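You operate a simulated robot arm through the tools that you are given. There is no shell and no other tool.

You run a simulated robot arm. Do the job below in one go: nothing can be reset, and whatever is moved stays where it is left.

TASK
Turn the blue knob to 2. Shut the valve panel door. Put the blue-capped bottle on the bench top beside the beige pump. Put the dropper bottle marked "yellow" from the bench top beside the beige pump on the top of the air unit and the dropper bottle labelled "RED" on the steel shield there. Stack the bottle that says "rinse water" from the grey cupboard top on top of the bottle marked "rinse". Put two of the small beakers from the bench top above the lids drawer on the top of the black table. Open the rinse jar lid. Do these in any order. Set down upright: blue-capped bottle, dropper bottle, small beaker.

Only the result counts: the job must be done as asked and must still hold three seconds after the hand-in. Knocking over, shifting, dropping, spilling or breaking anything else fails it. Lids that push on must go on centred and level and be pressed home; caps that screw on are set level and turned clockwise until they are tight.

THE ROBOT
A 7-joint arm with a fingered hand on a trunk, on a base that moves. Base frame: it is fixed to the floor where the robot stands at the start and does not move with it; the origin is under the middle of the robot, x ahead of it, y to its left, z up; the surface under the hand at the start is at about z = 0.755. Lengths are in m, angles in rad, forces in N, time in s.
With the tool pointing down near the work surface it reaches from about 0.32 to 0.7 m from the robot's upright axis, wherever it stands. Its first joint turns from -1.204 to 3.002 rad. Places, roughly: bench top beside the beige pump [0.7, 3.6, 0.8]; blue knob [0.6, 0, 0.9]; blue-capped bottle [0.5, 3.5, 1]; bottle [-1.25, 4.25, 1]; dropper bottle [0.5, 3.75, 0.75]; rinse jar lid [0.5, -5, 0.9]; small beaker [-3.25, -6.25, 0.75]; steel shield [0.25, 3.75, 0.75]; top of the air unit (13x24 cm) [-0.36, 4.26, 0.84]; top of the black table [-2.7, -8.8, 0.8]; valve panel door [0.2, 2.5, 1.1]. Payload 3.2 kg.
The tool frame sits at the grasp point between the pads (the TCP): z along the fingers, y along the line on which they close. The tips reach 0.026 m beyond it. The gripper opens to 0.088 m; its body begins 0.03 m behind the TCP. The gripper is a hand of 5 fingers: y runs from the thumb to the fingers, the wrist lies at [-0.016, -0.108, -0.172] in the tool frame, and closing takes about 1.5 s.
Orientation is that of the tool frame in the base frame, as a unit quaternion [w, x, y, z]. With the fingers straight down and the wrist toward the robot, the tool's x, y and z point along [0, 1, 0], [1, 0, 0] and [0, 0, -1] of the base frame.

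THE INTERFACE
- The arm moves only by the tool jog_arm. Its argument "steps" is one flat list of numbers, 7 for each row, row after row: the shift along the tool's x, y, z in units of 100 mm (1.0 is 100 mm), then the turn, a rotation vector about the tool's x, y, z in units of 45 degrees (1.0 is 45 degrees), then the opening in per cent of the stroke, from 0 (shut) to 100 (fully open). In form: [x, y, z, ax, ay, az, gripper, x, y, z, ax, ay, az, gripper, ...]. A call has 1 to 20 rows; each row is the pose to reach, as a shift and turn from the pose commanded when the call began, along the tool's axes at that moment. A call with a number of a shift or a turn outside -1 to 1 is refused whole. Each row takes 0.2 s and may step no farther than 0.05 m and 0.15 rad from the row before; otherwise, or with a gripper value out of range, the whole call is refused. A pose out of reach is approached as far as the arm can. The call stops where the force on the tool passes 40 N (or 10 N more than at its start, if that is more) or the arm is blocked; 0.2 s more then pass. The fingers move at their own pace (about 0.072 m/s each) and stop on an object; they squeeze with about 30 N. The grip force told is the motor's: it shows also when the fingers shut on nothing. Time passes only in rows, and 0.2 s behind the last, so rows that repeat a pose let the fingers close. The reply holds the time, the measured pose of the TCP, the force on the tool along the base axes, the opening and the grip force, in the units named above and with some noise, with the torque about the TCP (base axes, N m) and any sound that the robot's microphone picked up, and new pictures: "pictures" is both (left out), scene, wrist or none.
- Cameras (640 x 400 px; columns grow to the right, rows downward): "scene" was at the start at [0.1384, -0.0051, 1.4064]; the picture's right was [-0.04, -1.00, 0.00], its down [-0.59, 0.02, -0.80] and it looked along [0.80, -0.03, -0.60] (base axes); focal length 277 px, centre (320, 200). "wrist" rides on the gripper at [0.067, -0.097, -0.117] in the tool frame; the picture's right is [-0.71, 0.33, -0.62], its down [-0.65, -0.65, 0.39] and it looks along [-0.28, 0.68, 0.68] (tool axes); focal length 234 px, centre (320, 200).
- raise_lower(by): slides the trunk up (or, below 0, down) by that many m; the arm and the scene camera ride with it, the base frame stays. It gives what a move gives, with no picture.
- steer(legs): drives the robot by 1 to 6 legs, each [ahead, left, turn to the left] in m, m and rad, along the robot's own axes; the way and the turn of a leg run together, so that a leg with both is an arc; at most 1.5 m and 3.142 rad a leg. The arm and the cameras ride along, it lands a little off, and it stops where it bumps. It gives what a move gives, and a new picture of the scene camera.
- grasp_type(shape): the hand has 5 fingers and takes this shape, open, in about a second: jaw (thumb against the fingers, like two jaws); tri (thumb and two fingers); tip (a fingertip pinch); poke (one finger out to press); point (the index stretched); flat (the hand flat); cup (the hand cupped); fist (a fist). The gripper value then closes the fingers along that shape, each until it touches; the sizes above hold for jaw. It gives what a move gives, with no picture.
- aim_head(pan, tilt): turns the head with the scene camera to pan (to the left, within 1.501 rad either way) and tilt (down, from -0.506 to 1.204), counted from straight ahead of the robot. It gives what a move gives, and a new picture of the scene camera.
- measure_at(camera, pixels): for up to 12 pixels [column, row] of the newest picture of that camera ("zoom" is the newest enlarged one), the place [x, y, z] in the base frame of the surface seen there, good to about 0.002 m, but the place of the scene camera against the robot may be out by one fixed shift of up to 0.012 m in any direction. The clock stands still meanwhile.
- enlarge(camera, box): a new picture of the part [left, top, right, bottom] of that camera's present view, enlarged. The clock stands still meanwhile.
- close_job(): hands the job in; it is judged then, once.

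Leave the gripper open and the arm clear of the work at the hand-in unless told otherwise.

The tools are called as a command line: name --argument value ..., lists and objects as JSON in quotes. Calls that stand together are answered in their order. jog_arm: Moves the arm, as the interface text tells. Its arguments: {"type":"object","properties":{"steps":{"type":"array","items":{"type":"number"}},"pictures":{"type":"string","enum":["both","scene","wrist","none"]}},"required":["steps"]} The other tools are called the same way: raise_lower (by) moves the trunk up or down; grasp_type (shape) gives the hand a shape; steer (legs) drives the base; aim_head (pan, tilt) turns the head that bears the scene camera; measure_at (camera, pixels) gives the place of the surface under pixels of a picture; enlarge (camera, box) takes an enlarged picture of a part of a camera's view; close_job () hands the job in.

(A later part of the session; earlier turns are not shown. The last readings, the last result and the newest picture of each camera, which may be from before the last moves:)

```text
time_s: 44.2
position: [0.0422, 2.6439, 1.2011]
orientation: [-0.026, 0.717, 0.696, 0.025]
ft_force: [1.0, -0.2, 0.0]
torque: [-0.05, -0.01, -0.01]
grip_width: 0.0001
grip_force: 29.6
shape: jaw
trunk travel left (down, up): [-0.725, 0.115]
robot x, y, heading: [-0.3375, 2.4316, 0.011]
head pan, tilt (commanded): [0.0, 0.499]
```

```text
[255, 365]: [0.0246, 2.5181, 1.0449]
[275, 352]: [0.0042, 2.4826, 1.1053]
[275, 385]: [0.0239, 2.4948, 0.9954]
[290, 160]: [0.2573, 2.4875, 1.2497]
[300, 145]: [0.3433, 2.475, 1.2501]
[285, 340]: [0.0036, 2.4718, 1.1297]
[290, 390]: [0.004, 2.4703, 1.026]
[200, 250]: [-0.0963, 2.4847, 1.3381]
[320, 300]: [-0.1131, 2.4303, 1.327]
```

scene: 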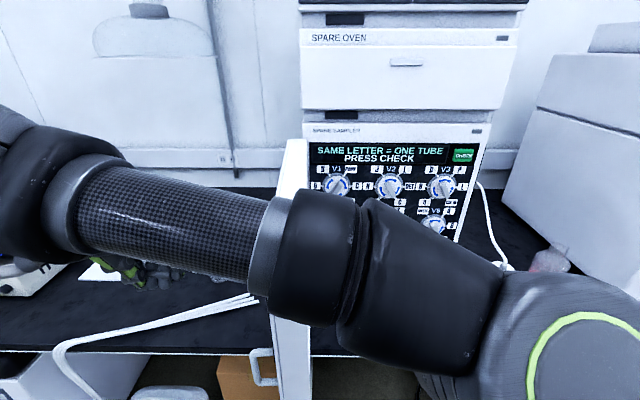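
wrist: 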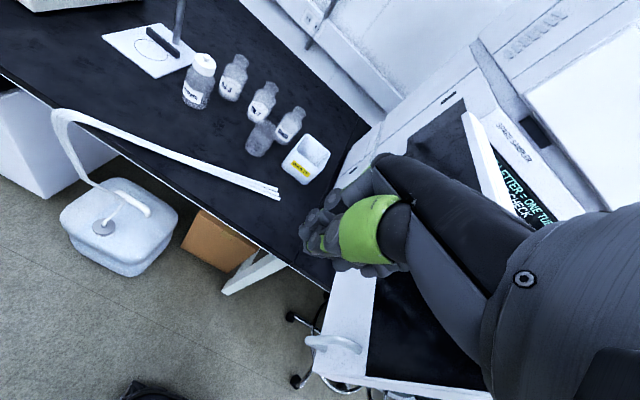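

The outer face is at y 2.494, top z 1.25, the handle lies below z 1.08. I'll lower the hand 30 mm more and move it 100 mm towards the door (-y).

jog_arm --steps '[0, 0, 0.15, 0, 0, 0, 0, 0, 0, 0.3, 0, 0, 0, 0, -0.25, 0, 0.28, 0, 0, 0, 0, -0.5, 0, 0.26, 0, 0, 0, 0, -0.75, 0.05, 0.24, 0, 0, 0, 0, -1.0, 0.05, 0.22, 0, 0, 0, 0]'

```text
time_s: 45.6
position: [0.0447, 2.5434, 1.1716]
orientation: [-0.027, 0.718, 0.695, 0.025]
ft_force: [-1.5, -0.7, 0.8]
torque: [0.02, 0.0, 0.03]
grip_width: 0.0
grip_force: 29.8
shape: jaw
trunk travel left (down, up): [-0.725, 0.115]
robot x, y, heading: [-0.3372, 2.4296, 0.015]
head pan, tilt (commanded): [0.0, 0.499]
```

scene: 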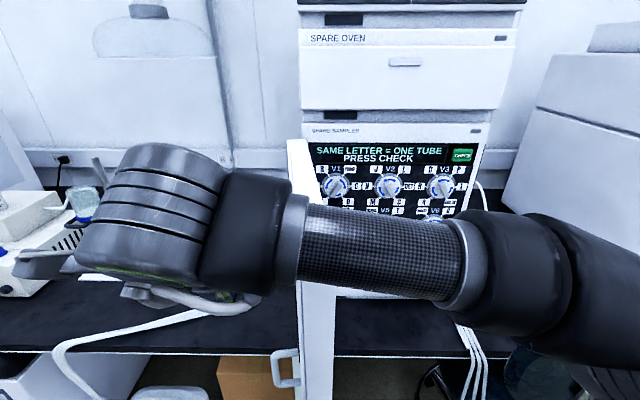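
wrist: 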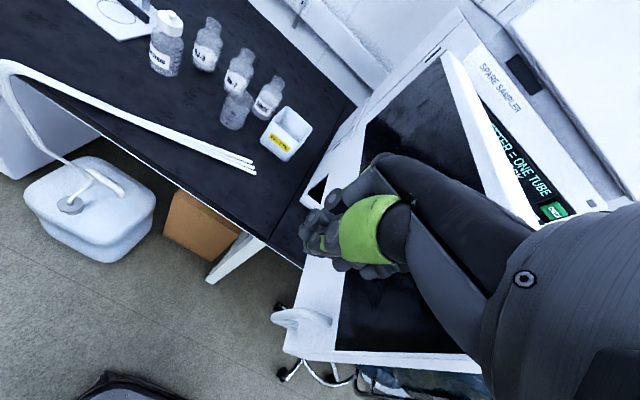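

The hand is next to the door's outer face. I'll push on another 100 mm in -y, following the arc.

jog_arm --steps '[-0.2, 0.0, -0.01, 0, 0, 0, 0, -0.4, 0.0, -0.03, 0, 0, 0, 0, -0.6, 0.03, -0.05, 0, 0, 0, 0, -0.8, 0.07, -0.06, 0, 0, 0, 0, -1.0, 0.1, -0.07, 0, 0, 0, 0]'

```text
time_s: 46.8
position: [0.0493, 2.4446, 1.1721]
orientation: [-0.026, 0.718, 0.696, 0.025]
ft_force: [-0.5, -0.3, -0.6]
torque: [0.03, 0.02, -0.01]
grip_width: 0.0002
grip_force: 29.4
shape: jaw
trunk travel left (down, up): [-0.725, 0.115]
robot x, y, heading: [-0.3345, 2.4286, 0.016]
head pan, tilt (commanded): [0.0, 0.499]
```

scene: 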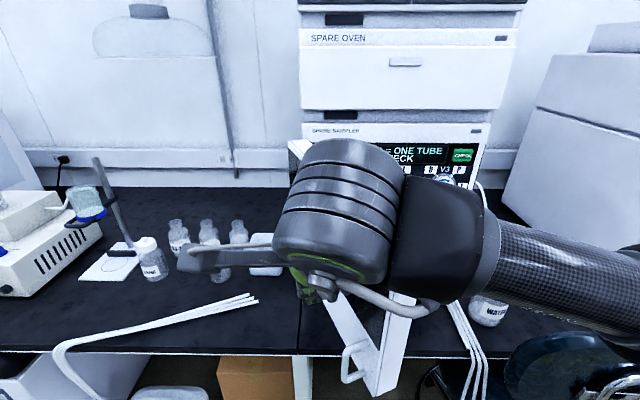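
wrist: 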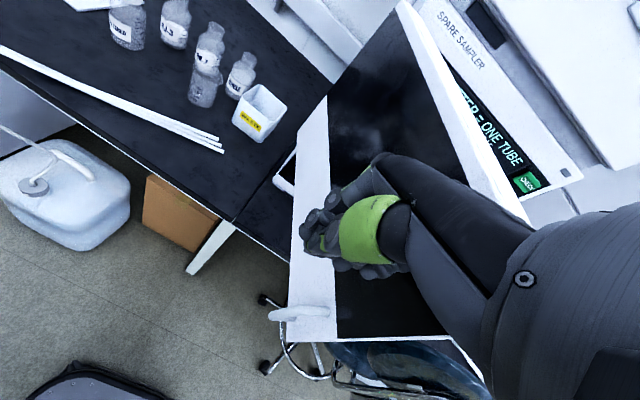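

The door swings with the hand. On along the arc: 100 mm in -y and 35 mm in +x.

jog_arm --steps '[-0.2, 0.03, -0.01, 0, 0, 0, 0, -0.4, 0.09, -0.03, 0, 0, 0, 0, -0.6, 0.17, -0.05, 0, 0, 0, 0, -0.8, 0.26, -0.06, 0, 0, 0, 0, -1.0, 0.36, -0.07, 0, 0, 0, 0]' --pictures "scene"

jog_arm --steps '[-0.2, 0.15, -0.01, 0, 0, 0, 0, -0.35, 0.3, -0.02, 0, 0, 0, 0, -0.5, 0.45, -0.03, 0, 0, 0, 0, -0.65, 0.6, -0.04, 0, 0, 0, 0, -0.75, 0.75, -0.05, 0, 0, 0, 0]' --pictures "both"

```text
time_s: 48.0
position: [0.0828, 2.3412, 1.1705]
orientation: [-0.025, 0.718, 0.695, 0.025]
ft_force: [-0.3, -0.1, -0.1]
torque: [0.02, 0.02, 0.01]
grip_width: 0.0
grip_force: 29.9
shape: jaw
trunk travel left (down, up): [-0.725, 0.115]
robot x, y, heading: [-0.3376, 2.4304, 0.014]
head pan, tilt (commanded): [0.0, 0.499]
```

scene: 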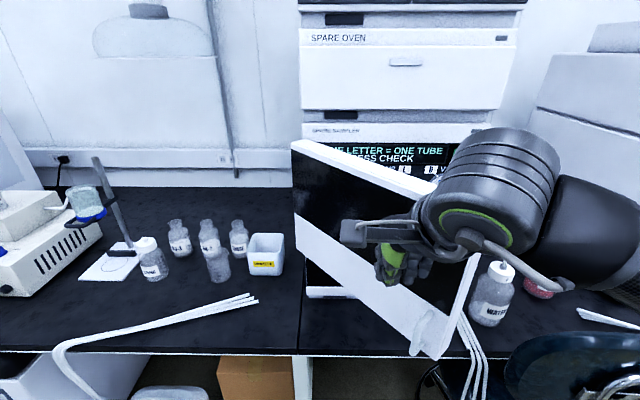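

```text
time_s: 49.2
position: [0.1558, 2.2672, 1.169]
orientation: [-0.026, 0.718, 0.695, 0.026]
ft_force: [-0.7, 0.0, 0.5]
torque: [-0.01, 0.0, -0.04]
grip_width: 0.0001
grip_force: 30.1
shape: jaw
trunk travel left (down, up): [-0.725, 0.115]
robot x, y, heading: [-0.3395, 2.4311, 0.018]
head pan, tilt (commanded): [0.0, 0.499]
```

scene: 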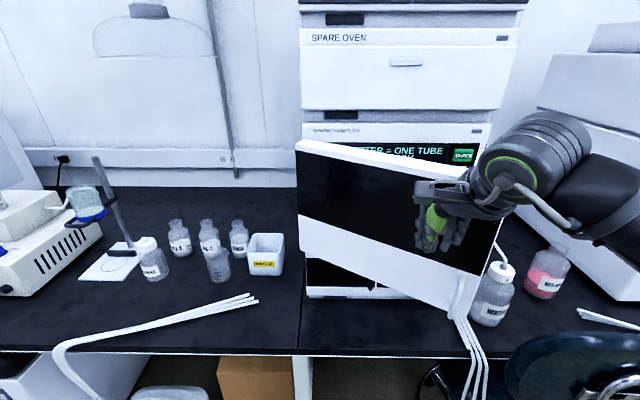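
wrist: 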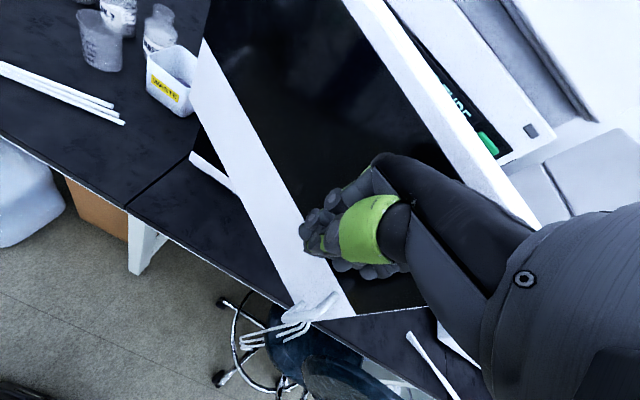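

The door is about half shut. Before going on I check the bottle by the door's free edge (cap at 500,270) for clearance.

measure_at --camera "scene" --pixels '[[500, 268], [505, 280], [490, 310], [495, 232], [488, 262], [460, 310], [470, 280], [300, 145], [300, 255], [330, 190]]'

```text
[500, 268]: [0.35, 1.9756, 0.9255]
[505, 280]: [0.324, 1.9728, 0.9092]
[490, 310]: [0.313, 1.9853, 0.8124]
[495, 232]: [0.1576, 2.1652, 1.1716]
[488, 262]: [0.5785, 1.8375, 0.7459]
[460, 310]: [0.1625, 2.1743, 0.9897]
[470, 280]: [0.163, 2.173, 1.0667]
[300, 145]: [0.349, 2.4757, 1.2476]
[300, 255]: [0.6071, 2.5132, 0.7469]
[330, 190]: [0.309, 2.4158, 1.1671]
```

The bottle is clear (cap top z 0.93, y 1.98). I'll push on: mostly +x now.

jog_arm --steps '[-0.1, 0.25, 0, 0, 0, 0, 0, -0.2, 0.5, -0.01, 0, 0, 0, 0, -0.3, 0.75, -0.02, 0, 0, 0, 0, -0.4, 1.0, -0.03, 0, 0, 0, 0]' --pictures "none"

jog_arm --steps '[-0.03, 0.2, 0, 0, 0, 0, 0, -0.06, 0.4, 0, 0, 0, 0, 0, -0.1, 0.55, 0, 0, 0, 0, 0, -0.1, 0.65, 0, 0, 0, 0, 0, -0.1, 0.75, 0, 0, 0, 0, 0]' --pictures "both"

```text
time_s: 50.2
position: [0.2554, 2.2235, 1.1691]
orientation: [-0.027, 0.718, 0.695, 0.024]
ft_force: [0.1, 0.6, 0.4]
torque: [-0.01, -0.01, 0.0]
grip_width: 0.0
grip_force: 29.5
shape: jaw
trunk travel left (down, up): [-0.725, 0.115]
robot x, y, heading: [-0.3378, 2.4307, 0.017]
head pan, tilt (commanded): [0.0, 0.499]
```

```text
time_s: 51.4
position: [0.3107, 2.2096, 1.1739]
orientation: [-0.023, 0.718, 0.696, 0.024]
ft_force: [-22.4, -0.3, -0.7]
torque: [-0.01, -1.22, -0.36]
grip_width: 0.0
grip_force: 30.2
shape: jaw
out of reach, approached as far as the arm can: row 5
trunk travel left (down, up): [-0.725, 0.115]
robot x, y, heading: [-0.3419, 2.4291, 0.011]
head pan, tilt (commanded): [0.0, 0.499]
stopped in row 5: the force on the tool passed its limit at 43 N (the readings are from after the stop); the commanded pose is now the measured one
```

scene: 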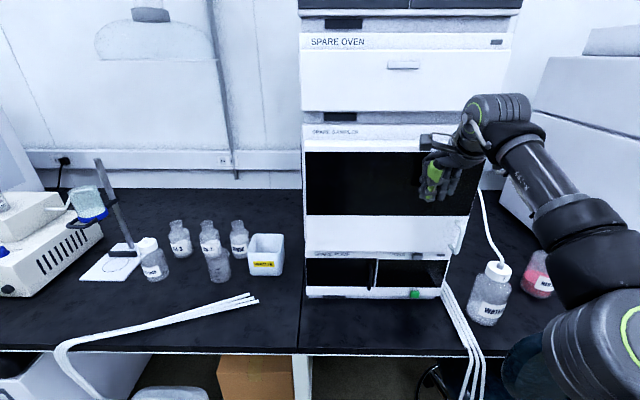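
wrist: 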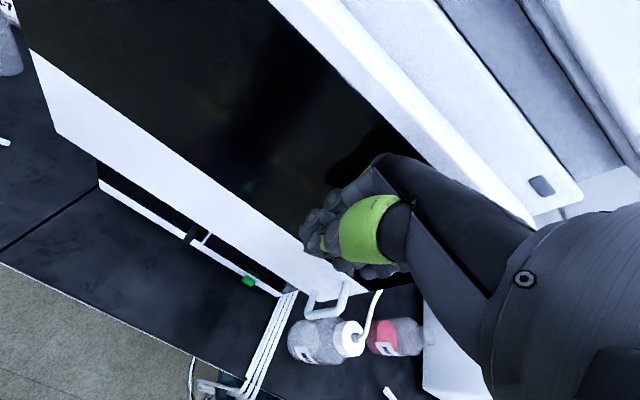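

Force reached 43 N, and the door looks shut. I'll measure the door face at several points and compare with the panel front.

measure_at --camera "scene" --pixels '[[312, 160], [312, 240], [460, 220], [462, 245], [400, 240], [330, 240], [320, 132], [470, 145], [350, 295], [440, 295], [420, 290]]'

enlarge --camera "scene" --box '[290, 110, 490, 310]'

```text
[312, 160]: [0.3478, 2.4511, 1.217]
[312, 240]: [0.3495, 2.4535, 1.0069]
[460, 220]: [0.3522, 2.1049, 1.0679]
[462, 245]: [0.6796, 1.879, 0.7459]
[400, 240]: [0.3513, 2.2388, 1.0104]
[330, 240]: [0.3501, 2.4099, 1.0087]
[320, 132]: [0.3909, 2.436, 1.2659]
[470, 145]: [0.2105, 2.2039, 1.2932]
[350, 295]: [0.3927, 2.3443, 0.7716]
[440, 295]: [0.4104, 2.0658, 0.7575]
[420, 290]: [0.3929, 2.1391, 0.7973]
```

```text
2.00 times, centred on (390, 210) of scene
```

zoom: 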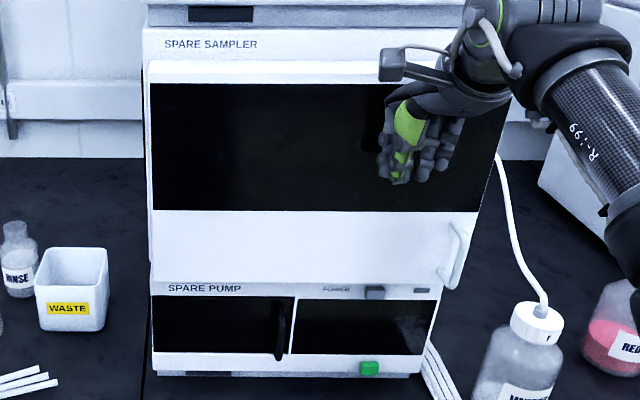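

The door face is flat and parallel (x 0.348 to 0.352), so it is shut. I'll draw the hand back 100 mm and look whether it stays shut.

jog_arm --steps '[0, -0.3, -0.05, 0, 0, 0, 0, 0, -0.6, -0.1, 0, 0, 0, 0, 0, -0.8, -0.2, 0, 0, 0, 0, 0, -1.0, -0.3, 0, 0, 0, 0]' --pictures "none"

jog_arm --steps '[0, -0.3, -0.05, 0, 0, 0, 0, 0, -0.6, -0.1, 0, 0, 0, 0, 0, -0.8, -0.2, 0, 0, 0, 0, 0, -1.0, -0.3, 0, 0, 0, 0]' --pictures "scene"

measure_at --camera "scene" --pixels '[[312, 160], [312, 240], [460, 240], [440, 235], [455, 160], [400, 240], [330, 240]]'

```text
time_s: 52.4
position: [0.2194, 2.2115, 1.1989]
orientation: [-0.025, 0.717, 0.696, 0.023]
ft_force: [-0.9, 0.4, 0.0]
torque: [0.03, -0.01, 0.05]
grip_width: 0.0
grip_force: 29.6
shape: jaw
trunk travel left (down, up): [-0.725, 0.115]
robot x, y, heading: [-0.3407, 2.4285, 0.015]
head pan, tilt (commanded): [0.0, 0.499]
```

```text
time_s: 53.4
position: [0.1204, 2.2118, 1.2293]
orientation: [-0.024, 0.717, 0.696, 0.023]
ft_force: [-0.9, 0.3, 0.4]
torque: [0.01, 0.0, 0.01]
grip_width: 0.0
grip_force: 30.3
shape: jaw
trunk travel left (down, up): [-0.725, 0.115]
robot x, y, heading: [-0.3382, 2.4285, 0.017]
head pan, tilt (commanded): [0.0, 0.499]
```

scene: 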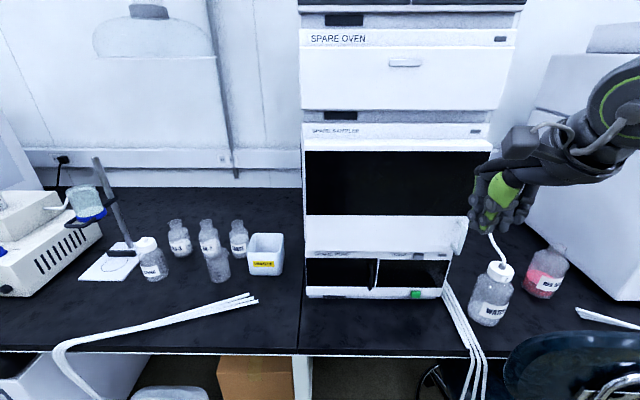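

```text
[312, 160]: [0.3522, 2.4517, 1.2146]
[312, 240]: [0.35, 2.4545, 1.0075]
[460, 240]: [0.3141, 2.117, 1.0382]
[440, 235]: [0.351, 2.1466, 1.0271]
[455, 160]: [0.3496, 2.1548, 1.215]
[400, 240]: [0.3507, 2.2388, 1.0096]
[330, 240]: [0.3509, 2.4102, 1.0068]
```

The door stays shut. Next, the pump area on the left: I'll drive 0.95 m to the left and look at the bench there.

steer --legs '[[0, 0.95, -0.015]]'

aim_head --pan 0.2 --tilt 0.55

```text
time_s: 58.3
position: [0.1169, 3.1453, 1.2302]
orientation: [-0.025, 0.727, 0.686, 0.023]
ft_force: [0.0, 0.3, 0.2]
torque: [0.0, 0.05, -0.02]
grip_width: 0.0002
grip_force: 30.0
shape: jaw
trunk travel left (down, up): [-0.725, 0.115]
robot x, y, heading: [-0.338, 3.378, -0.012]
head pan, tilt (commanded): [0.0, 0.499]
```

scene: 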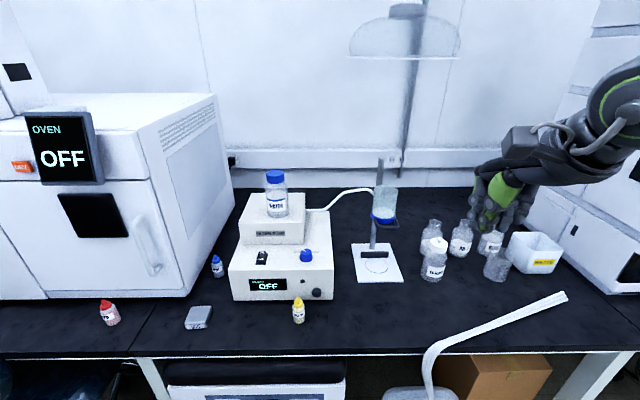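

```text
time_s: 59.0
position: [0.1158, 3.145, 1.2309]
orientation: [-0.025, 0.726, 0.686, 0.023]
ft_force: [0.4, -0.1, 0.2]
torque: [-0.02, 0.0, -0.02]
grip_width: 0.0
grip_force: 29.6
shape: jaw
trunk travel left (down, up): [-0.725, 0.115]
robot x, y, heading: [-0.3359, 3.3757, -0.016]
head pan, tilt (commanded): [0.201, 0.55]
```

scene: 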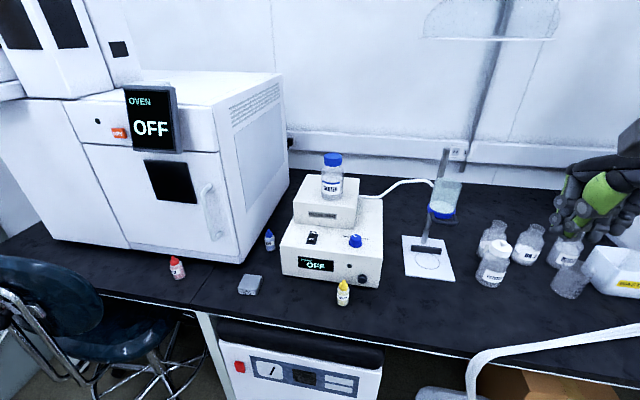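

I see the beige pump with the blue-capped bottle on top (332,178), droppers red (177,268), blue (269,240), yellow (343,292), and a small steel block (250,285). I'll zoom in to read the labels.

enlarge --camera "scene" --box '[150, 215, 300, 310]'

enlarge --camera "scene" --box '[270, 140, 430, 310]'

enlarge --camera "scene" --box '[460, 200, 640, 310]'

```text
4.21 times, centred on (225, 262) of scene
```

zoom: 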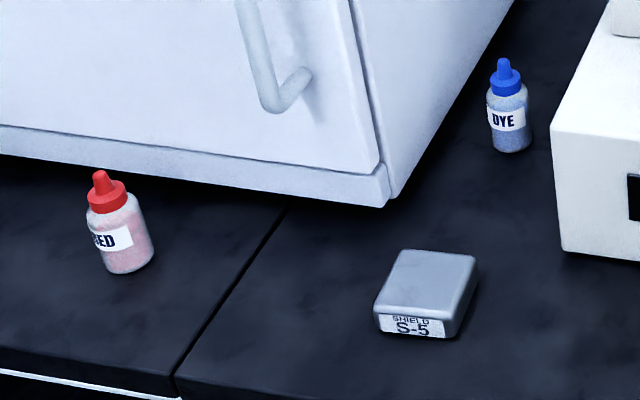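

```text
2.35 times, centred on (350, 225) of scene
```

zoom: 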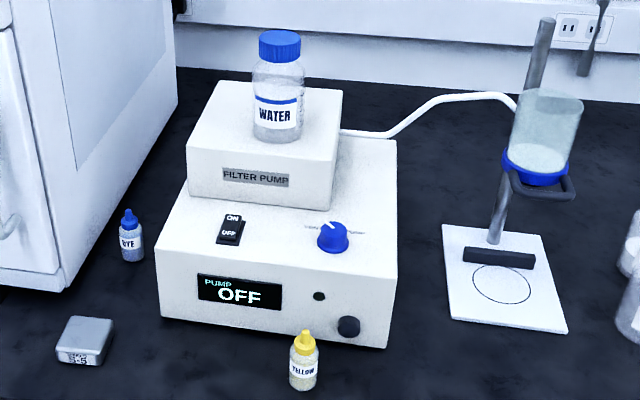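

```text
3.56 times, centred on (550, 255) of scene
```

zoom: 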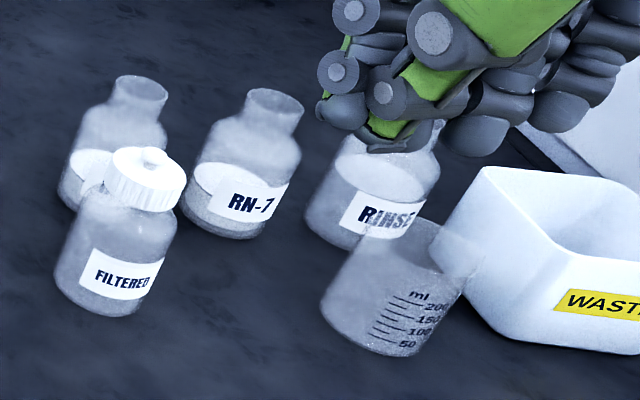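

I'll zoom closer at the yellow dropper and the red one to read the labels.

enlarge --camera "scene" --box '[325, 272, 361, 312]'

enlarge --camera "scene" --box '[160, 250, 196, 290]'

measure_at --camera "scene" --pixels '[[343, 283], [343, 296], [177, 262], [178, 273], [269, 236], [269, 245], [250, 282], [333, 158], [332, 188], [345, 310], [300, 290], [330, 210]]'

```text
10.00 times, centred on (343, 292) of scene
```

zoom: 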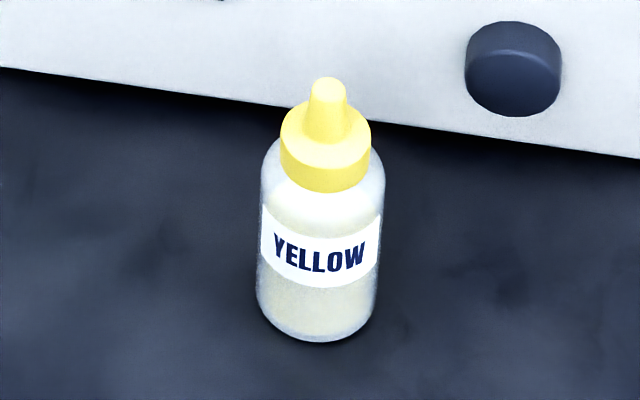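

```text
10.00 times, centred on (178, 270) of scene
```

zoom: 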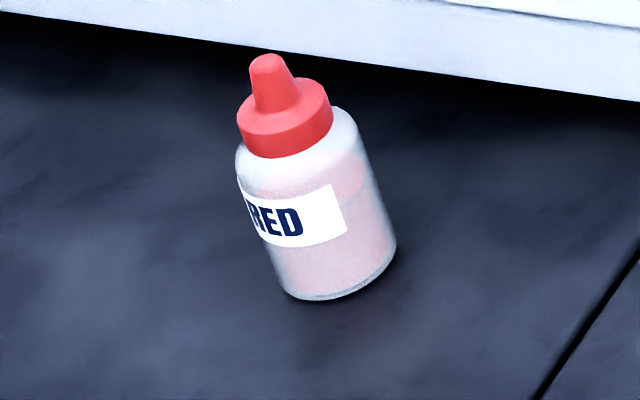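

```text
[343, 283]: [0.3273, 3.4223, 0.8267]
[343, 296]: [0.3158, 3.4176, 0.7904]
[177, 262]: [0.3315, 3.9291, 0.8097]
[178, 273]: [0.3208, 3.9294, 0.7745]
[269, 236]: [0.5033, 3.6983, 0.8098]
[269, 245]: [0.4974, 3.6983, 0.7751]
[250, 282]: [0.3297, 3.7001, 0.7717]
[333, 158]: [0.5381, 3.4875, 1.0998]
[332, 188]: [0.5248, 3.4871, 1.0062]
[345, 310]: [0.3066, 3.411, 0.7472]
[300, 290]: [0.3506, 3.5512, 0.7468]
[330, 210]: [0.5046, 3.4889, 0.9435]
```

The labels read YELLOW, RED, DYE (blue) and SHIELD S-5. I'll look down at the floor and bench edge to see how near the base may come.

aim_head --pan 0.2 --tilt 0.95

measure_at --camera "scene" --pixels '[[100, 200], [300, 150], [300, 250], [350, 300], [240, 300], [100, 300], [160, 250], [450, 300], [40, 330], [200, 350], [330, 380], [420, 380]]'

```text
time_s: 59.9
position: [0.1153, 3.1458, 1.2297]
orientation: [-0.025, 0.727, 0.686, 0.023]
ft_force: [0.0, -0.3, 0.5]
torque: [-0.02, 0.01, 0.0]
grip_width: 0.0002
grip_force: 30.2
shape: jaw
trunk travel left (down, up): [-0.725, 0.115]
robot x, y, heading: [-0.3392, 3.3781, -0.012]
head pan, tilt (commanded): [0.201, 0.949]
```

scene: 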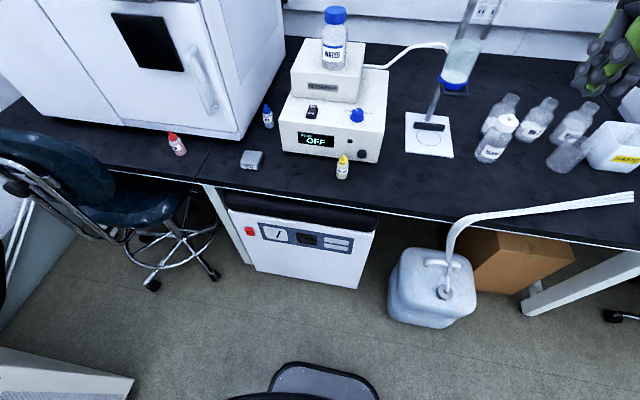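

```text
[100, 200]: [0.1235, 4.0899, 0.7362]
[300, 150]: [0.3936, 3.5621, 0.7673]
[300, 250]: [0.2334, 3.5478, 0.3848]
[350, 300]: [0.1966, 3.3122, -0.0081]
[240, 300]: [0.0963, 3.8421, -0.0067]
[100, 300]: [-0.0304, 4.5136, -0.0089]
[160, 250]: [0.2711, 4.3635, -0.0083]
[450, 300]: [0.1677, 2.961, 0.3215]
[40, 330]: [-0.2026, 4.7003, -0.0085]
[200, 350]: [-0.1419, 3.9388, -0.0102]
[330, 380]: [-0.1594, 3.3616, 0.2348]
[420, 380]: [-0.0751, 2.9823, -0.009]
```

The base front is 0.18 m ahead of its middle, and the cabinet front is at x 0.23. I'll measure the stool's nearest points and the pump outline.

measure_at --camera "scene" --pixels '[[213, 275], [150, 286], [180, 200], [120, 215], [60, 185], [378, 160], [284, 130], [386, 75], [252, 160], [245, 167], [263, 152], [330, 60]]'

enlarge --camera "scene" --box '[230, 0, 410, 190]'

```text
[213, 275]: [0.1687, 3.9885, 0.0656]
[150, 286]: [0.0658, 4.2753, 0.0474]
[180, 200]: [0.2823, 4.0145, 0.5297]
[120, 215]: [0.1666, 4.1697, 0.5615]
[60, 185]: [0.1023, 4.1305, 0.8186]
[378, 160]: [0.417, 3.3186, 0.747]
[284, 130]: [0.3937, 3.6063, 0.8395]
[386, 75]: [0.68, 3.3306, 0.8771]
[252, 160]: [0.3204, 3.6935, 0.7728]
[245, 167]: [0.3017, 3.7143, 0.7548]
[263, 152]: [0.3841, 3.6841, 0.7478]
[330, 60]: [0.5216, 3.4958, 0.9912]
```

```text
2.11 times, centred on (320, 95) of scene
```

zoom: 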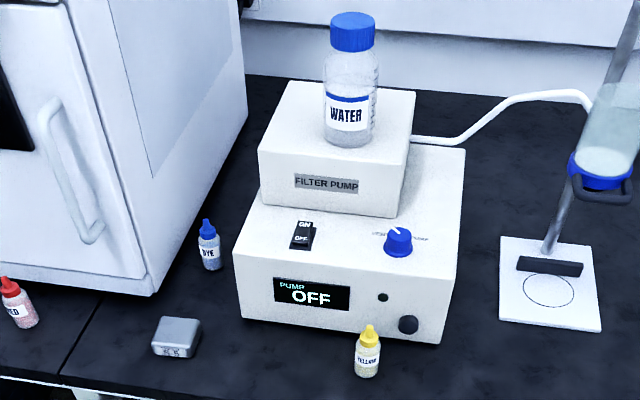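

I know the layout now. I'll shift the hand left and up in front of the robot, straighten its small tilt, and open it, all before driving nearer (the leaning stand on the right is tall).

jog_arm --steps '[0.25, 0, -0.1, 0, -0.03, -0.02, 0, 0.5, 0, -0.2, 0, -0.06, -0.04, 0, 0.75, -0.1, -0.3, 0, -0.092, -0.074, 50, 1.0, -0.2, -0.3, 0, -0.092, -0.074, 100]' --pictures "none"

jog_arm --steps '[0.25, 0, -0.1, 0, 0, 0, 100, 0.5, 0, -0.2, 0, 0, 0, 100, 0.75, 0, -0.3, 0, 0, 0, 100, 1.0, 0, -0.3, 0, 0, 0, 100]' --pictures "none"

raise_lower --by 0.1

```text
time_s: 60.9
position: [0.1009, 3.2449, 1.2688]
orientation: [0.002, 0.707, 0.707, -0.002]
ft_force: [0.7, 0.0, -0.5]
torque: [0.01, 0.0, -0.04]
grip_width: 0.0538
grip_force: 0.1
shape: jaw
trunk travel left (down, up): [-0.725, 0.115]
robot x, y, heading: [-0.3407, 3.3744, -0.014]
head pan, tilt (commanded): [0.201, 0.949]
```

```text
time_s: 61.9
position: [0.1, 3.345, 1.2954]
orientation: [0.001, 0.707, 0.707, -0.003]
ft_force: [-0.8, 0.4, 0.2]
torque: [0.01, 0.03, 0.0]
grip_width: 0.0881
grip_force: 0.1
shape: jaw
trunk travel left (down, up): [-0.725, 0.115]
robot x, y, heading: [-0.3362, 3.3736, -0.012]
head pan, tilt (commanded): [0.201, 0.949]
```

```text
time_s: 63.2
position: [0.1004, 3.3443, 1.394]
orientation: [0.0, 0.707, 0.707, -0.003]
ft_force: [-0.6, 0.2, -0.3]
torque: [-0.02, -0.02, -0.01]
grip_width: 0.0875
grip_force: 0.1
shape: jaw
trunk travel left (down, up): [-0.825, 0.015]
robot x, y, heading: [-0.3395, 3.3768, -0.013]
head pan, tilt (commanded): [0.201, 0.949]
```

I'll drive ahead 0.28 and left 0.12 m to stand in front of the pump; the hand at z 1.39 stays over everything.

steer --legs '[[0, 0.13, 0.013], [0.28, 0, 0]]'

aim_head --pan 0.0 --tilt 0.75

```text
time_s: 66.1
position: [0.3837, 3.4783, 1.3952]
orientation: [0.001, 0.702, 0.712, -0.003]
ft_force: [0.4, 0.6, -0.2]
torque: [0.0, -0.01, 0.01]
grip_width: 0.0877
grip_force: 0.1
shape: jaw
trunk travel left (down, up): [-0.825, 0.015]
robot x, y, heading: [-0.0575, 3.5059, 0.006]
head pan, tilt (commanded): [0.201, 0.949]
```

scene: 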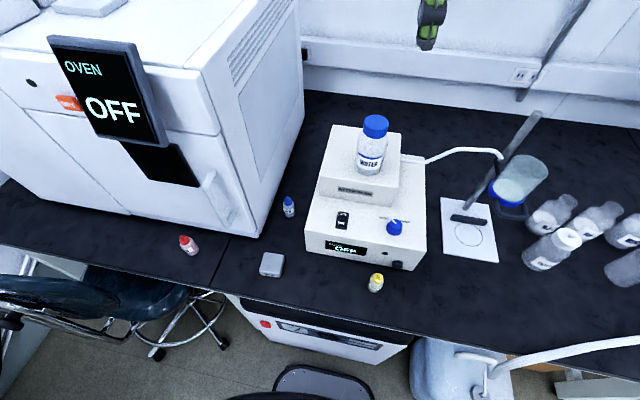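

```text
time_s: 66.8
position: [0.3848, 3.4774, 1.3938]
orientation: [0.0, 0.702, 0.712, -0.003]
ft_force: [-0.3, 0.0, 0.7]
torque: [0.03, 0.01, -0.01]
grip_width: 0.0877
grip_force: 0.1
shape: jaw
trunk travel left (down, up): [-0.825, 0.015]
robot x, y, heading: [-0.0541, 3.5004, -0.0]
head pan, tilt (commanded): [0.0, 0.75]
```

scene: 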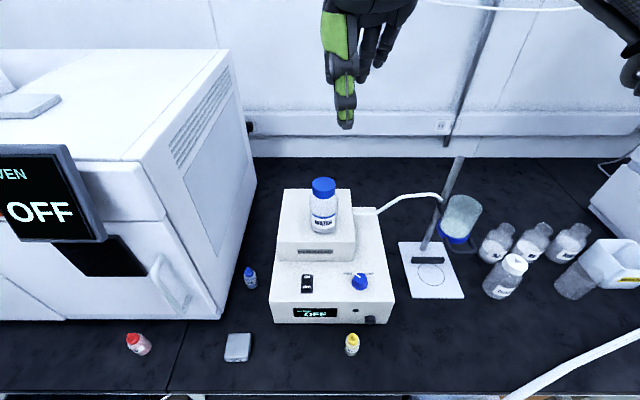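

I'll measure the bottle from the scene camera and also take a fresh wrist view.

enlarge --camera "scene" --box '[295, 165, 355, 245]'

measure_at --camera "scene" --pixels '[[323, 183], [316, 182], [332, 182], [323, 190], [323, 225], [323, 232], [312, 215], [335, 215], [237, 347], [351, 342], [138, 342], [250, 277]]'

enlarge --camera "wrist" --box '[0, 0, 640, 400]'

```text
5.00 times, centred on (325, 205) of scene
```

zoom: 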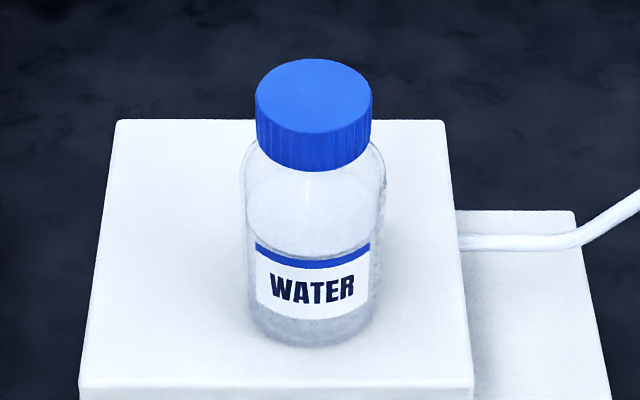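

```text
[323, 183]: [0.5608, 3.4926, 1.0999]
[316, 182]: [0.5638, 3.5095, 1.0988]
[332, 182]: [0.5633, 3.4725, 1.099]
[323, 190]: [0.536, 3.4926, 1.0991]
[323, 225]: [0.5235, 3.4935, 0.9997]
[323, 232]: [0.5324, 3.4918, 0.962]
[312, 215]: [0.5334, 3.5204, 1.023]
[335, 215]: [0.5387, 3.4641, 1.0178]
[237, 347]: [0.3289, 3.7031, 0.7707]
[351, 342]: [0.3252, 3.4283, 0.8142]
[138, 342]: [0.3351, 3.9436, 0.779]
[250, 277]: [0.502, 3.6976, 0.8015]
```

```text
1.00 times, centred on (320, 200) of wrist (not enlarged: the box is as wide or as high as the picture)
```

zoom: 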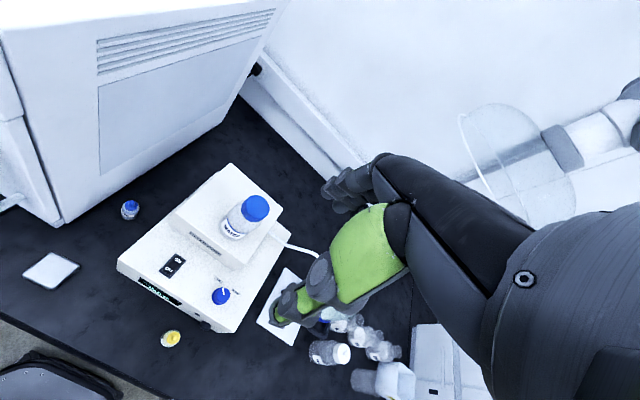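

I'll measure the cap from the wrist camera for the true place.

enlarge --camera "wrist" --box '[205, 180, 285, 250]'

```text
5.71 times, centred on (245, 215) of wrist
```

zoom: 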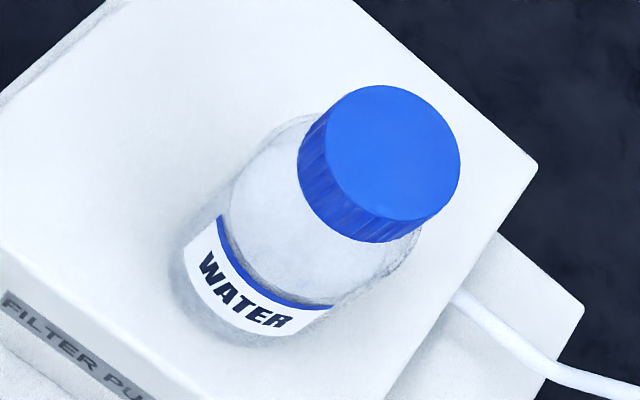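

measure_at --camera "zoom" --pixels '[[392, 152], [330, 140], [455, 165], [370, 92], [410, 213], [440, 110], [345, 200], [120, 200], [340, 235]]'

```text
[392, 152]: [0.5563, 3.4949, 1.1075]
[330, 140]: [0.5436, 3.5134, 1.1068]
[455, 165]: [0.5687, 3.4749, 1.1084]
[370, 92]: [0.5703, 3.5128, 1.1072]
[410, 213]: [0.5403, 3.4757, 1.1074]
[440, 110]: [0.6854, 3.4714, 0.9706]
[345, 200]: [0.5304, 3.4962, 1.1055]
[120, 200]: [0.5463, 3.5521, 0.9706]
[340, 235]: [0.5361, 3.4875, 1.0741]
```

Cap centre (0.556, 3.494), top z 1.1075, pump top z 0.971, so the bottle is 0.137 tall. I'll move over it and down to z 1.21 in two calls.

jog_arm --steps '[0.02, 0.25, 0.2, 0, 0, 0, 100, 0.04, 0.5, 0.4, 0, 0, 0, 100, 0.06, 0.7, 0.6, 0, 0, 0, 100, 0.075, 0.86, 0.9, 0, 0, 0, 100]' --pictures "none"

jog_arm --steps '[0.02, 0.25, 0.1, 0, 0, 0, 100, 0.04, 0.5, 0.2, 0, 0, 0, 100, 0.06, 0.7, 0.4, 0, 0, 0, 100, 0.075, 0.86, 0.6, 0, 0, 0, 100, 0.075, 0.86, 0.9, 0, 0, 0, 100]'

```text
time_s: 67.8
position: [0.4712, 3.4852, 1.3035]
orientation: [0.001, 0.702, 0.712, -0.003]
ft_force: [0.3, 0.1, 0.0]
torque: [0.02, -0.01, -0.02]
grip_width: 0.0878
grip_force: 0.0
shape: jaw
trunk travel left (down, up): [-0.825, 0.015]
robot x, y, heading: [-0.0554, 3.5017, 0.001]
head pan, tilt (commanded): [0.0, 0.75]
```

```text
time_s: 69.0
position: [0.5567, 3.4943, 1.2142]
orientation: [0.0, 0.701, 0.713, -0.003]
ft_force: [1.2, -0.3, -0.3]
torque: [0.05, 0.05, 0.02]
grip_width: 0.0878
grip_force: 0.0
shape: jaw
trunk travel left (down, up): [-0.825, 0.015]
robot x, y, heading: [-0.0578, 3.5075, 0.001]
head pan, tilt (commanded): [0.0, 0.75]
```

scene: 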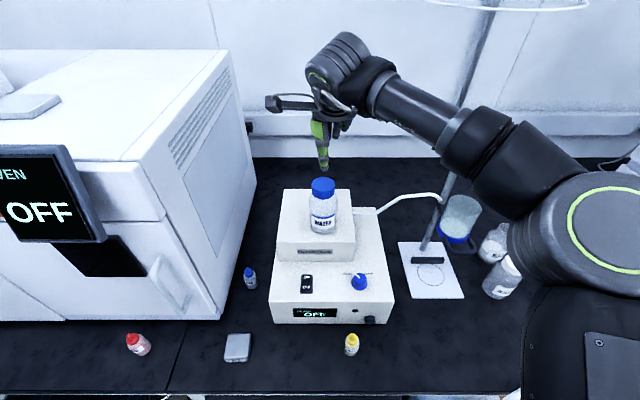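
wrist: 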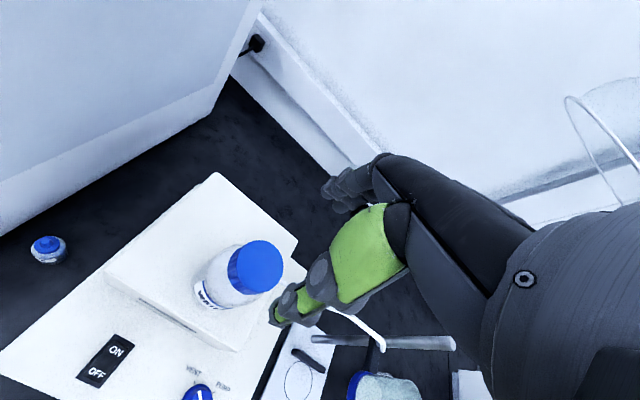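

The hand is over the bottle. Before lowering, I'll check the rod's top and the elbow's height, since the elbow is near the stand.

measure_at --camera "scene" --pixels '[[461, 165], [458, 200], [430, 240], [465, 200], [440, 160], [480, 190], [520, 240], [400, 100], [470, 150], [540, 270]]'

enlarge --camera "wrist" --box '[180, 200, 330, 340]'

```text
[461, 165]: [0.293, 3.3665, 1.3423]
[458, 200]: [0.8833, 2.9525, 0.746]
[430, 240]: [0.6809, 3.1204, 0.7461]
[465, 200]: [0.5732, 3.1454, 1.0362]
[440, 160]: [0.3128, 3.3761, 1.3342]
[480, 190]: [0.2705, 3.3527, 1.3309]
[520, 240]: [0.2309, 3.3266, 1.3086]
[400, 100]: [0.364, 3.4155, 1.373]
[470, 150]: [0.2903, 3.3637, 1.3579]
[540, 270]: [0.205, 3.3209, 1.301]
```

```text
2.86 times, centred on (255, 270) of wrist
```

zoom: 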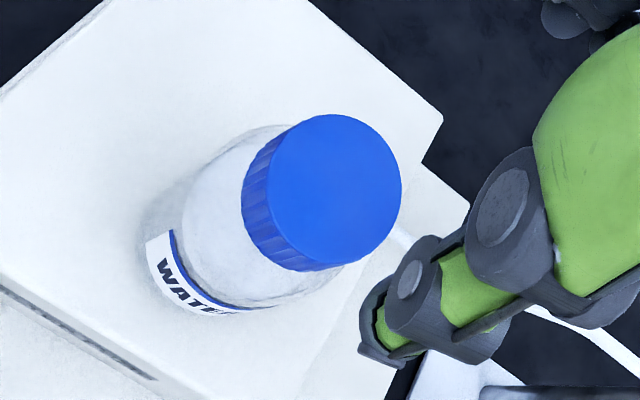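

The elbow is well clear of the stand. I'll measure the cap's centre again from here.

measure_at --camera "zoom" --pixels '[[335, 188], [275, 180], [395, 195], [325, 120], [345, 258]]'

jog_arm --steps '[0, 0, 0.3, 0, 0, 0, 100, 0, 0, 0.6, 0, 0, 0, 100, 0, 0, 0.8, 0, 0, 0, 100]'

```text
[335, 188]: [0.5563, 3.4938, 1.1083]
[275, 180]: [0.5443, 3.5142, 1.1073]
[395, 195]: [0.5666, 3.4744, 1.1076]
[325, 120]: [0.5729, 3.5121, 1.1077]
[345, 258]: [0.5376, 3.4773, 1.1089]
```

```text
time_s: 69.8
position: [0.5556, 3.4949, 1.1334]
orientation: [0.001, 0.702, 0.712, -0.003]
ft_force: [-0.1, 0.3, 0.5]
torque: [0.0, -0.01, -0.03]
grip_width: 0.0877
grip_force: 0.1
shape: jaw
trunk travel left (down, up): [-0.825, 0.015]
robot x, y, heading: [-0.0552, 3.5032, -0.0]
head pan, tilt (commanded): [0.0, 0.75]
```

scene: 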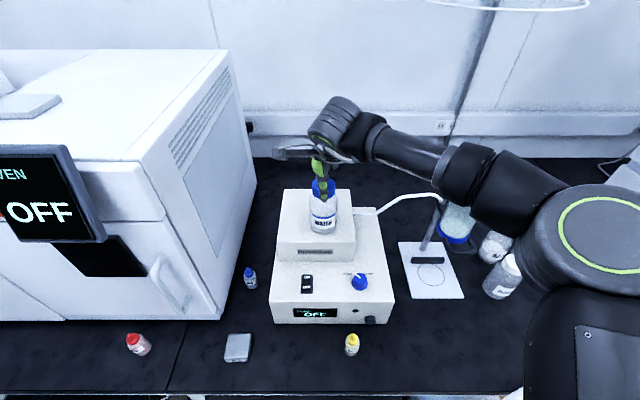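
wrist: 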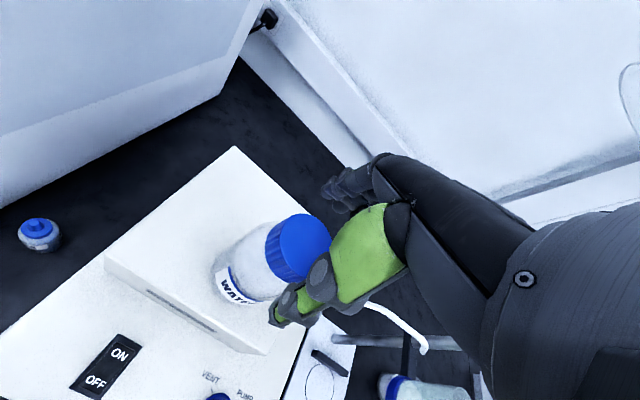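

The cap lies between thumb and fingers. I'll go down the last 38 mm and close on the cap.

jog_arm --steps '[0, 0, 0.2, 0, 0, 0, 100, 0, 0, 0.38, 0, 0, 0, 100, 0, 0, 0.38, 0, 0, 0, 0, 0, 0, 0.38, 0, 0, 0, 0, 0, 0, 0.38, 0, 0, 0, 0, 0, 0, 0.38, 0, 0, 0, 0, 0, 0, 0.38, 0, 0, 0, 0, 0, 0, 0.38, 0, 0, 0, 0]'

```text
time_s: 71.6
position: [0.554, 3.4953, 1.0963]
orientation: [0.001, 0.701, 0.713, -0.004]
ft_force: [-0.5, 0.1, 0.9]
torque: [-0.06, 0.23, -0.05]
grip_width: 0.0463
grip_force: 30.0
shape: jaw
trunk travel left (down, up): [-0.825, 0.015]
robot x, y, heading: [-0.0542, 3.5025, 0.003]
head pan, tilt (commanded): [0.0, 0.75]
```

scene: 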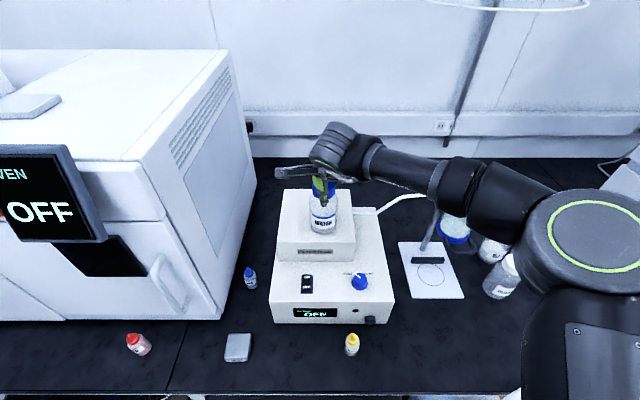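
wrist: 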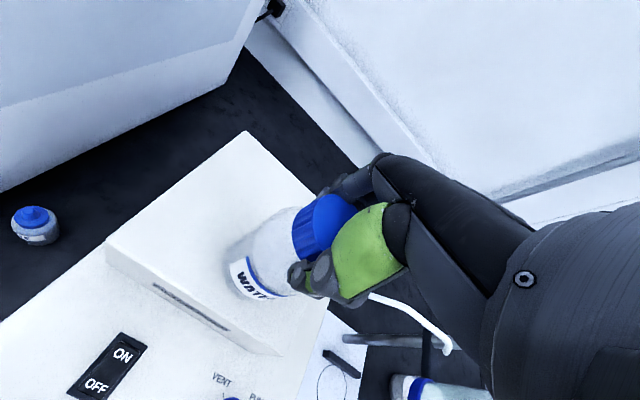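

The cap is held (46 mm). I'll lift it 100 mm, then bring it back towards the front of the pump.

jog_arm --steps '[0, 0, -0.1, 0, 0, 0, 0, 0, 0, -0.3, 0, 0, 0, 0, 0, 0, -0.6, 0, 0, 0, 0, 0, 0, -0.9, 0, 0, 0, 0]' --pictures "wrist"

jog_arm --steps '[0.1, -0.25, 0, 0, 0, 0, 0, 0.2, -0.5, 0, 0, 0, 0, 0, 0.3, -0.75, 0, 0, 0, 0, 0, 0.35, -1.0, 0, 0, 0, 0, 0]' --pictures "none"

jog_arm --steps '[0.1, -0.25, 0, 0, 0, 0, 0, 0.2, -0.5, 0, 0, 0, 0, 0, 0.3, -0.75, 0, 0, 0, 0, 0, 0.33, -1.0, 0, 0, 0, 0, 0]' --pictures "both"

```text
time_s: 72.6
position: [0.5548, 3.4956, 1.1853]
orientation: [0.001, 0.701, 0.713, -0.003]
ft_force: [-0.4, -0.5, -4.1]
torque: [0.02, -0.03, 0.01]
grip_width: 0.0459
grip_force: 30.7
shape: jaw
trunk travel left (down, up): [-0.825, 0.015]
robot x, y, heading: [-0.0553, 3.5027, 0.004]
head pan, tilt (commanded): [0.0, 0.75]
```

wrist: 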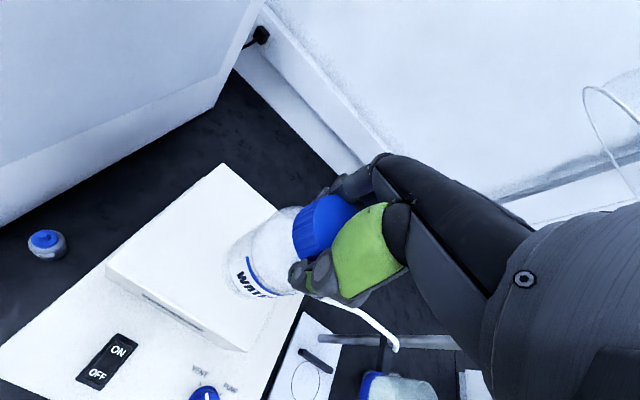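

```text
time_s: 73.6
position: [0.4536, 3.5267, 1.1859]
orientation: [0.001, 0.7, 0.714, -0.002]
ft_force: [1.0, -0.4, -3.8]
torque: [0.01, -0.03, -0.03]
grip_width: 0.046
grip_force: 30.6
shape: jaw
trunk travel left (down, up): [-0.825, 0.015]
robot x, y, heading: [-0.0541, 3.5044, 0.004]
head pan, tilt (commanded): [0.0, 0.75]
```

```text
time_s: 74.6
position: [0.3541, 3.5613, 1.1869]
orientation: [0.001, 0.702, 0.713, -0.002]
ft_force: [-0.5, -0.6, -3.8]
torque: [0.0, 0.01, -0.02]
grip_width: 0.0456
grip_force: 29.7
shape: jaw
trunk travel left (down, up): [-0.825, 0.015]
robot x, y, heading: [-0.0549, 3.5022, 0.004]
head pan, tilt (commanded): [0.0, 0.75]
```

scene: 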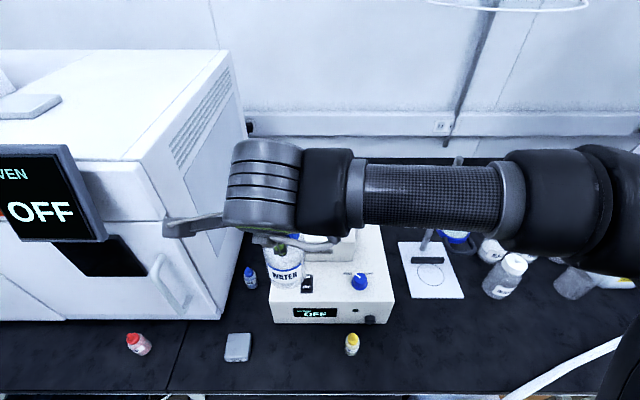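
wrist: 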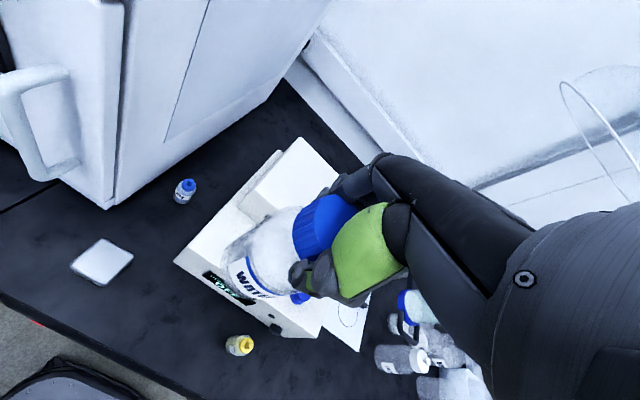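

The bottle hangs upright. I'll move 34 mm back to x 0.32 and lower by arm, 100 mm per call.

jog_arm --steps '[0, -0.17, 0.1, 0, 0, 0, 0, 0, -0.34, 0.3, 0, 0, 0, 0, 0, -0.34, 0.5, 0, 0, 0, 0, 0, -0.34, 0.75, 0, 0, 0, 0, 0, -0.34, 1.0, 0, 0, 0, 0]' --pictures "scene"

jog_arm --steps '[0, 0, 0.25, 0, 0, 0, 0, 0, 0, 0.5, 0, 0, 0, 0, 0, 0, 0.75, 0, 0, 0, 0, 0, 0, 1.0, 0, 0, 0, 0]' --pictures "both"

```text
time_s: 75.8
position: [0.3208, 3.5598, 1.085]
orientation: [0.0, 0.701, 0.714, -0.003]
ft_force: [0.8, 0.0, -4.6]
torque: [0.0, -0.01, 0.04]
grip_width: 0.0456
grip_force: 29.9
shape: jaw
trunk travel left (down, up): [-0.825, 0.015]
robot x, y, heading: [-0.0562, 3.5009, 0.001]
head pan, tilt (commanded): [0.0, 0.75]
```

scene: 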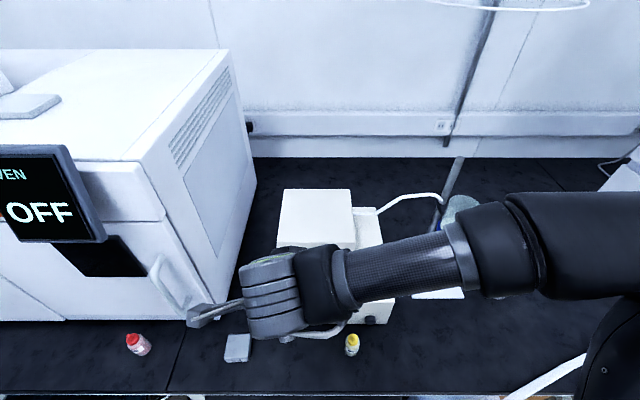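

```text
time_s: 76.8
position: [0.321, 3.5595, 0.9849]
orientation: [0.001, 0.702, 0.712, -0.002]
ft_force: [0.1, 0.1, -4.0]
torque: [-0.02, 0.03, 0.0]
grip_width: 0.0455
grip_force: 30.2
shape: jaw
trunk travel left (down, up): [-0.825, 0.015]
robot x, y, heading: [-0.0536, 3.5013, -0.0]
head pan, tilt (commanded): [0.0, 0.75]
```

scene: 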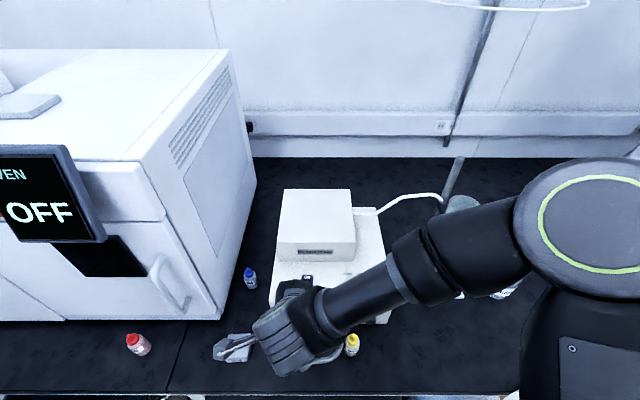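
wrist: 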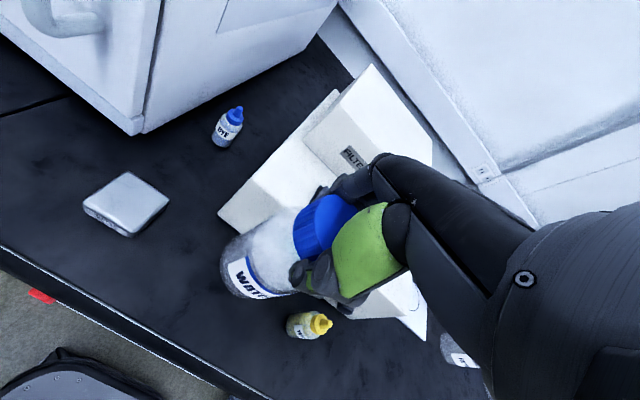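

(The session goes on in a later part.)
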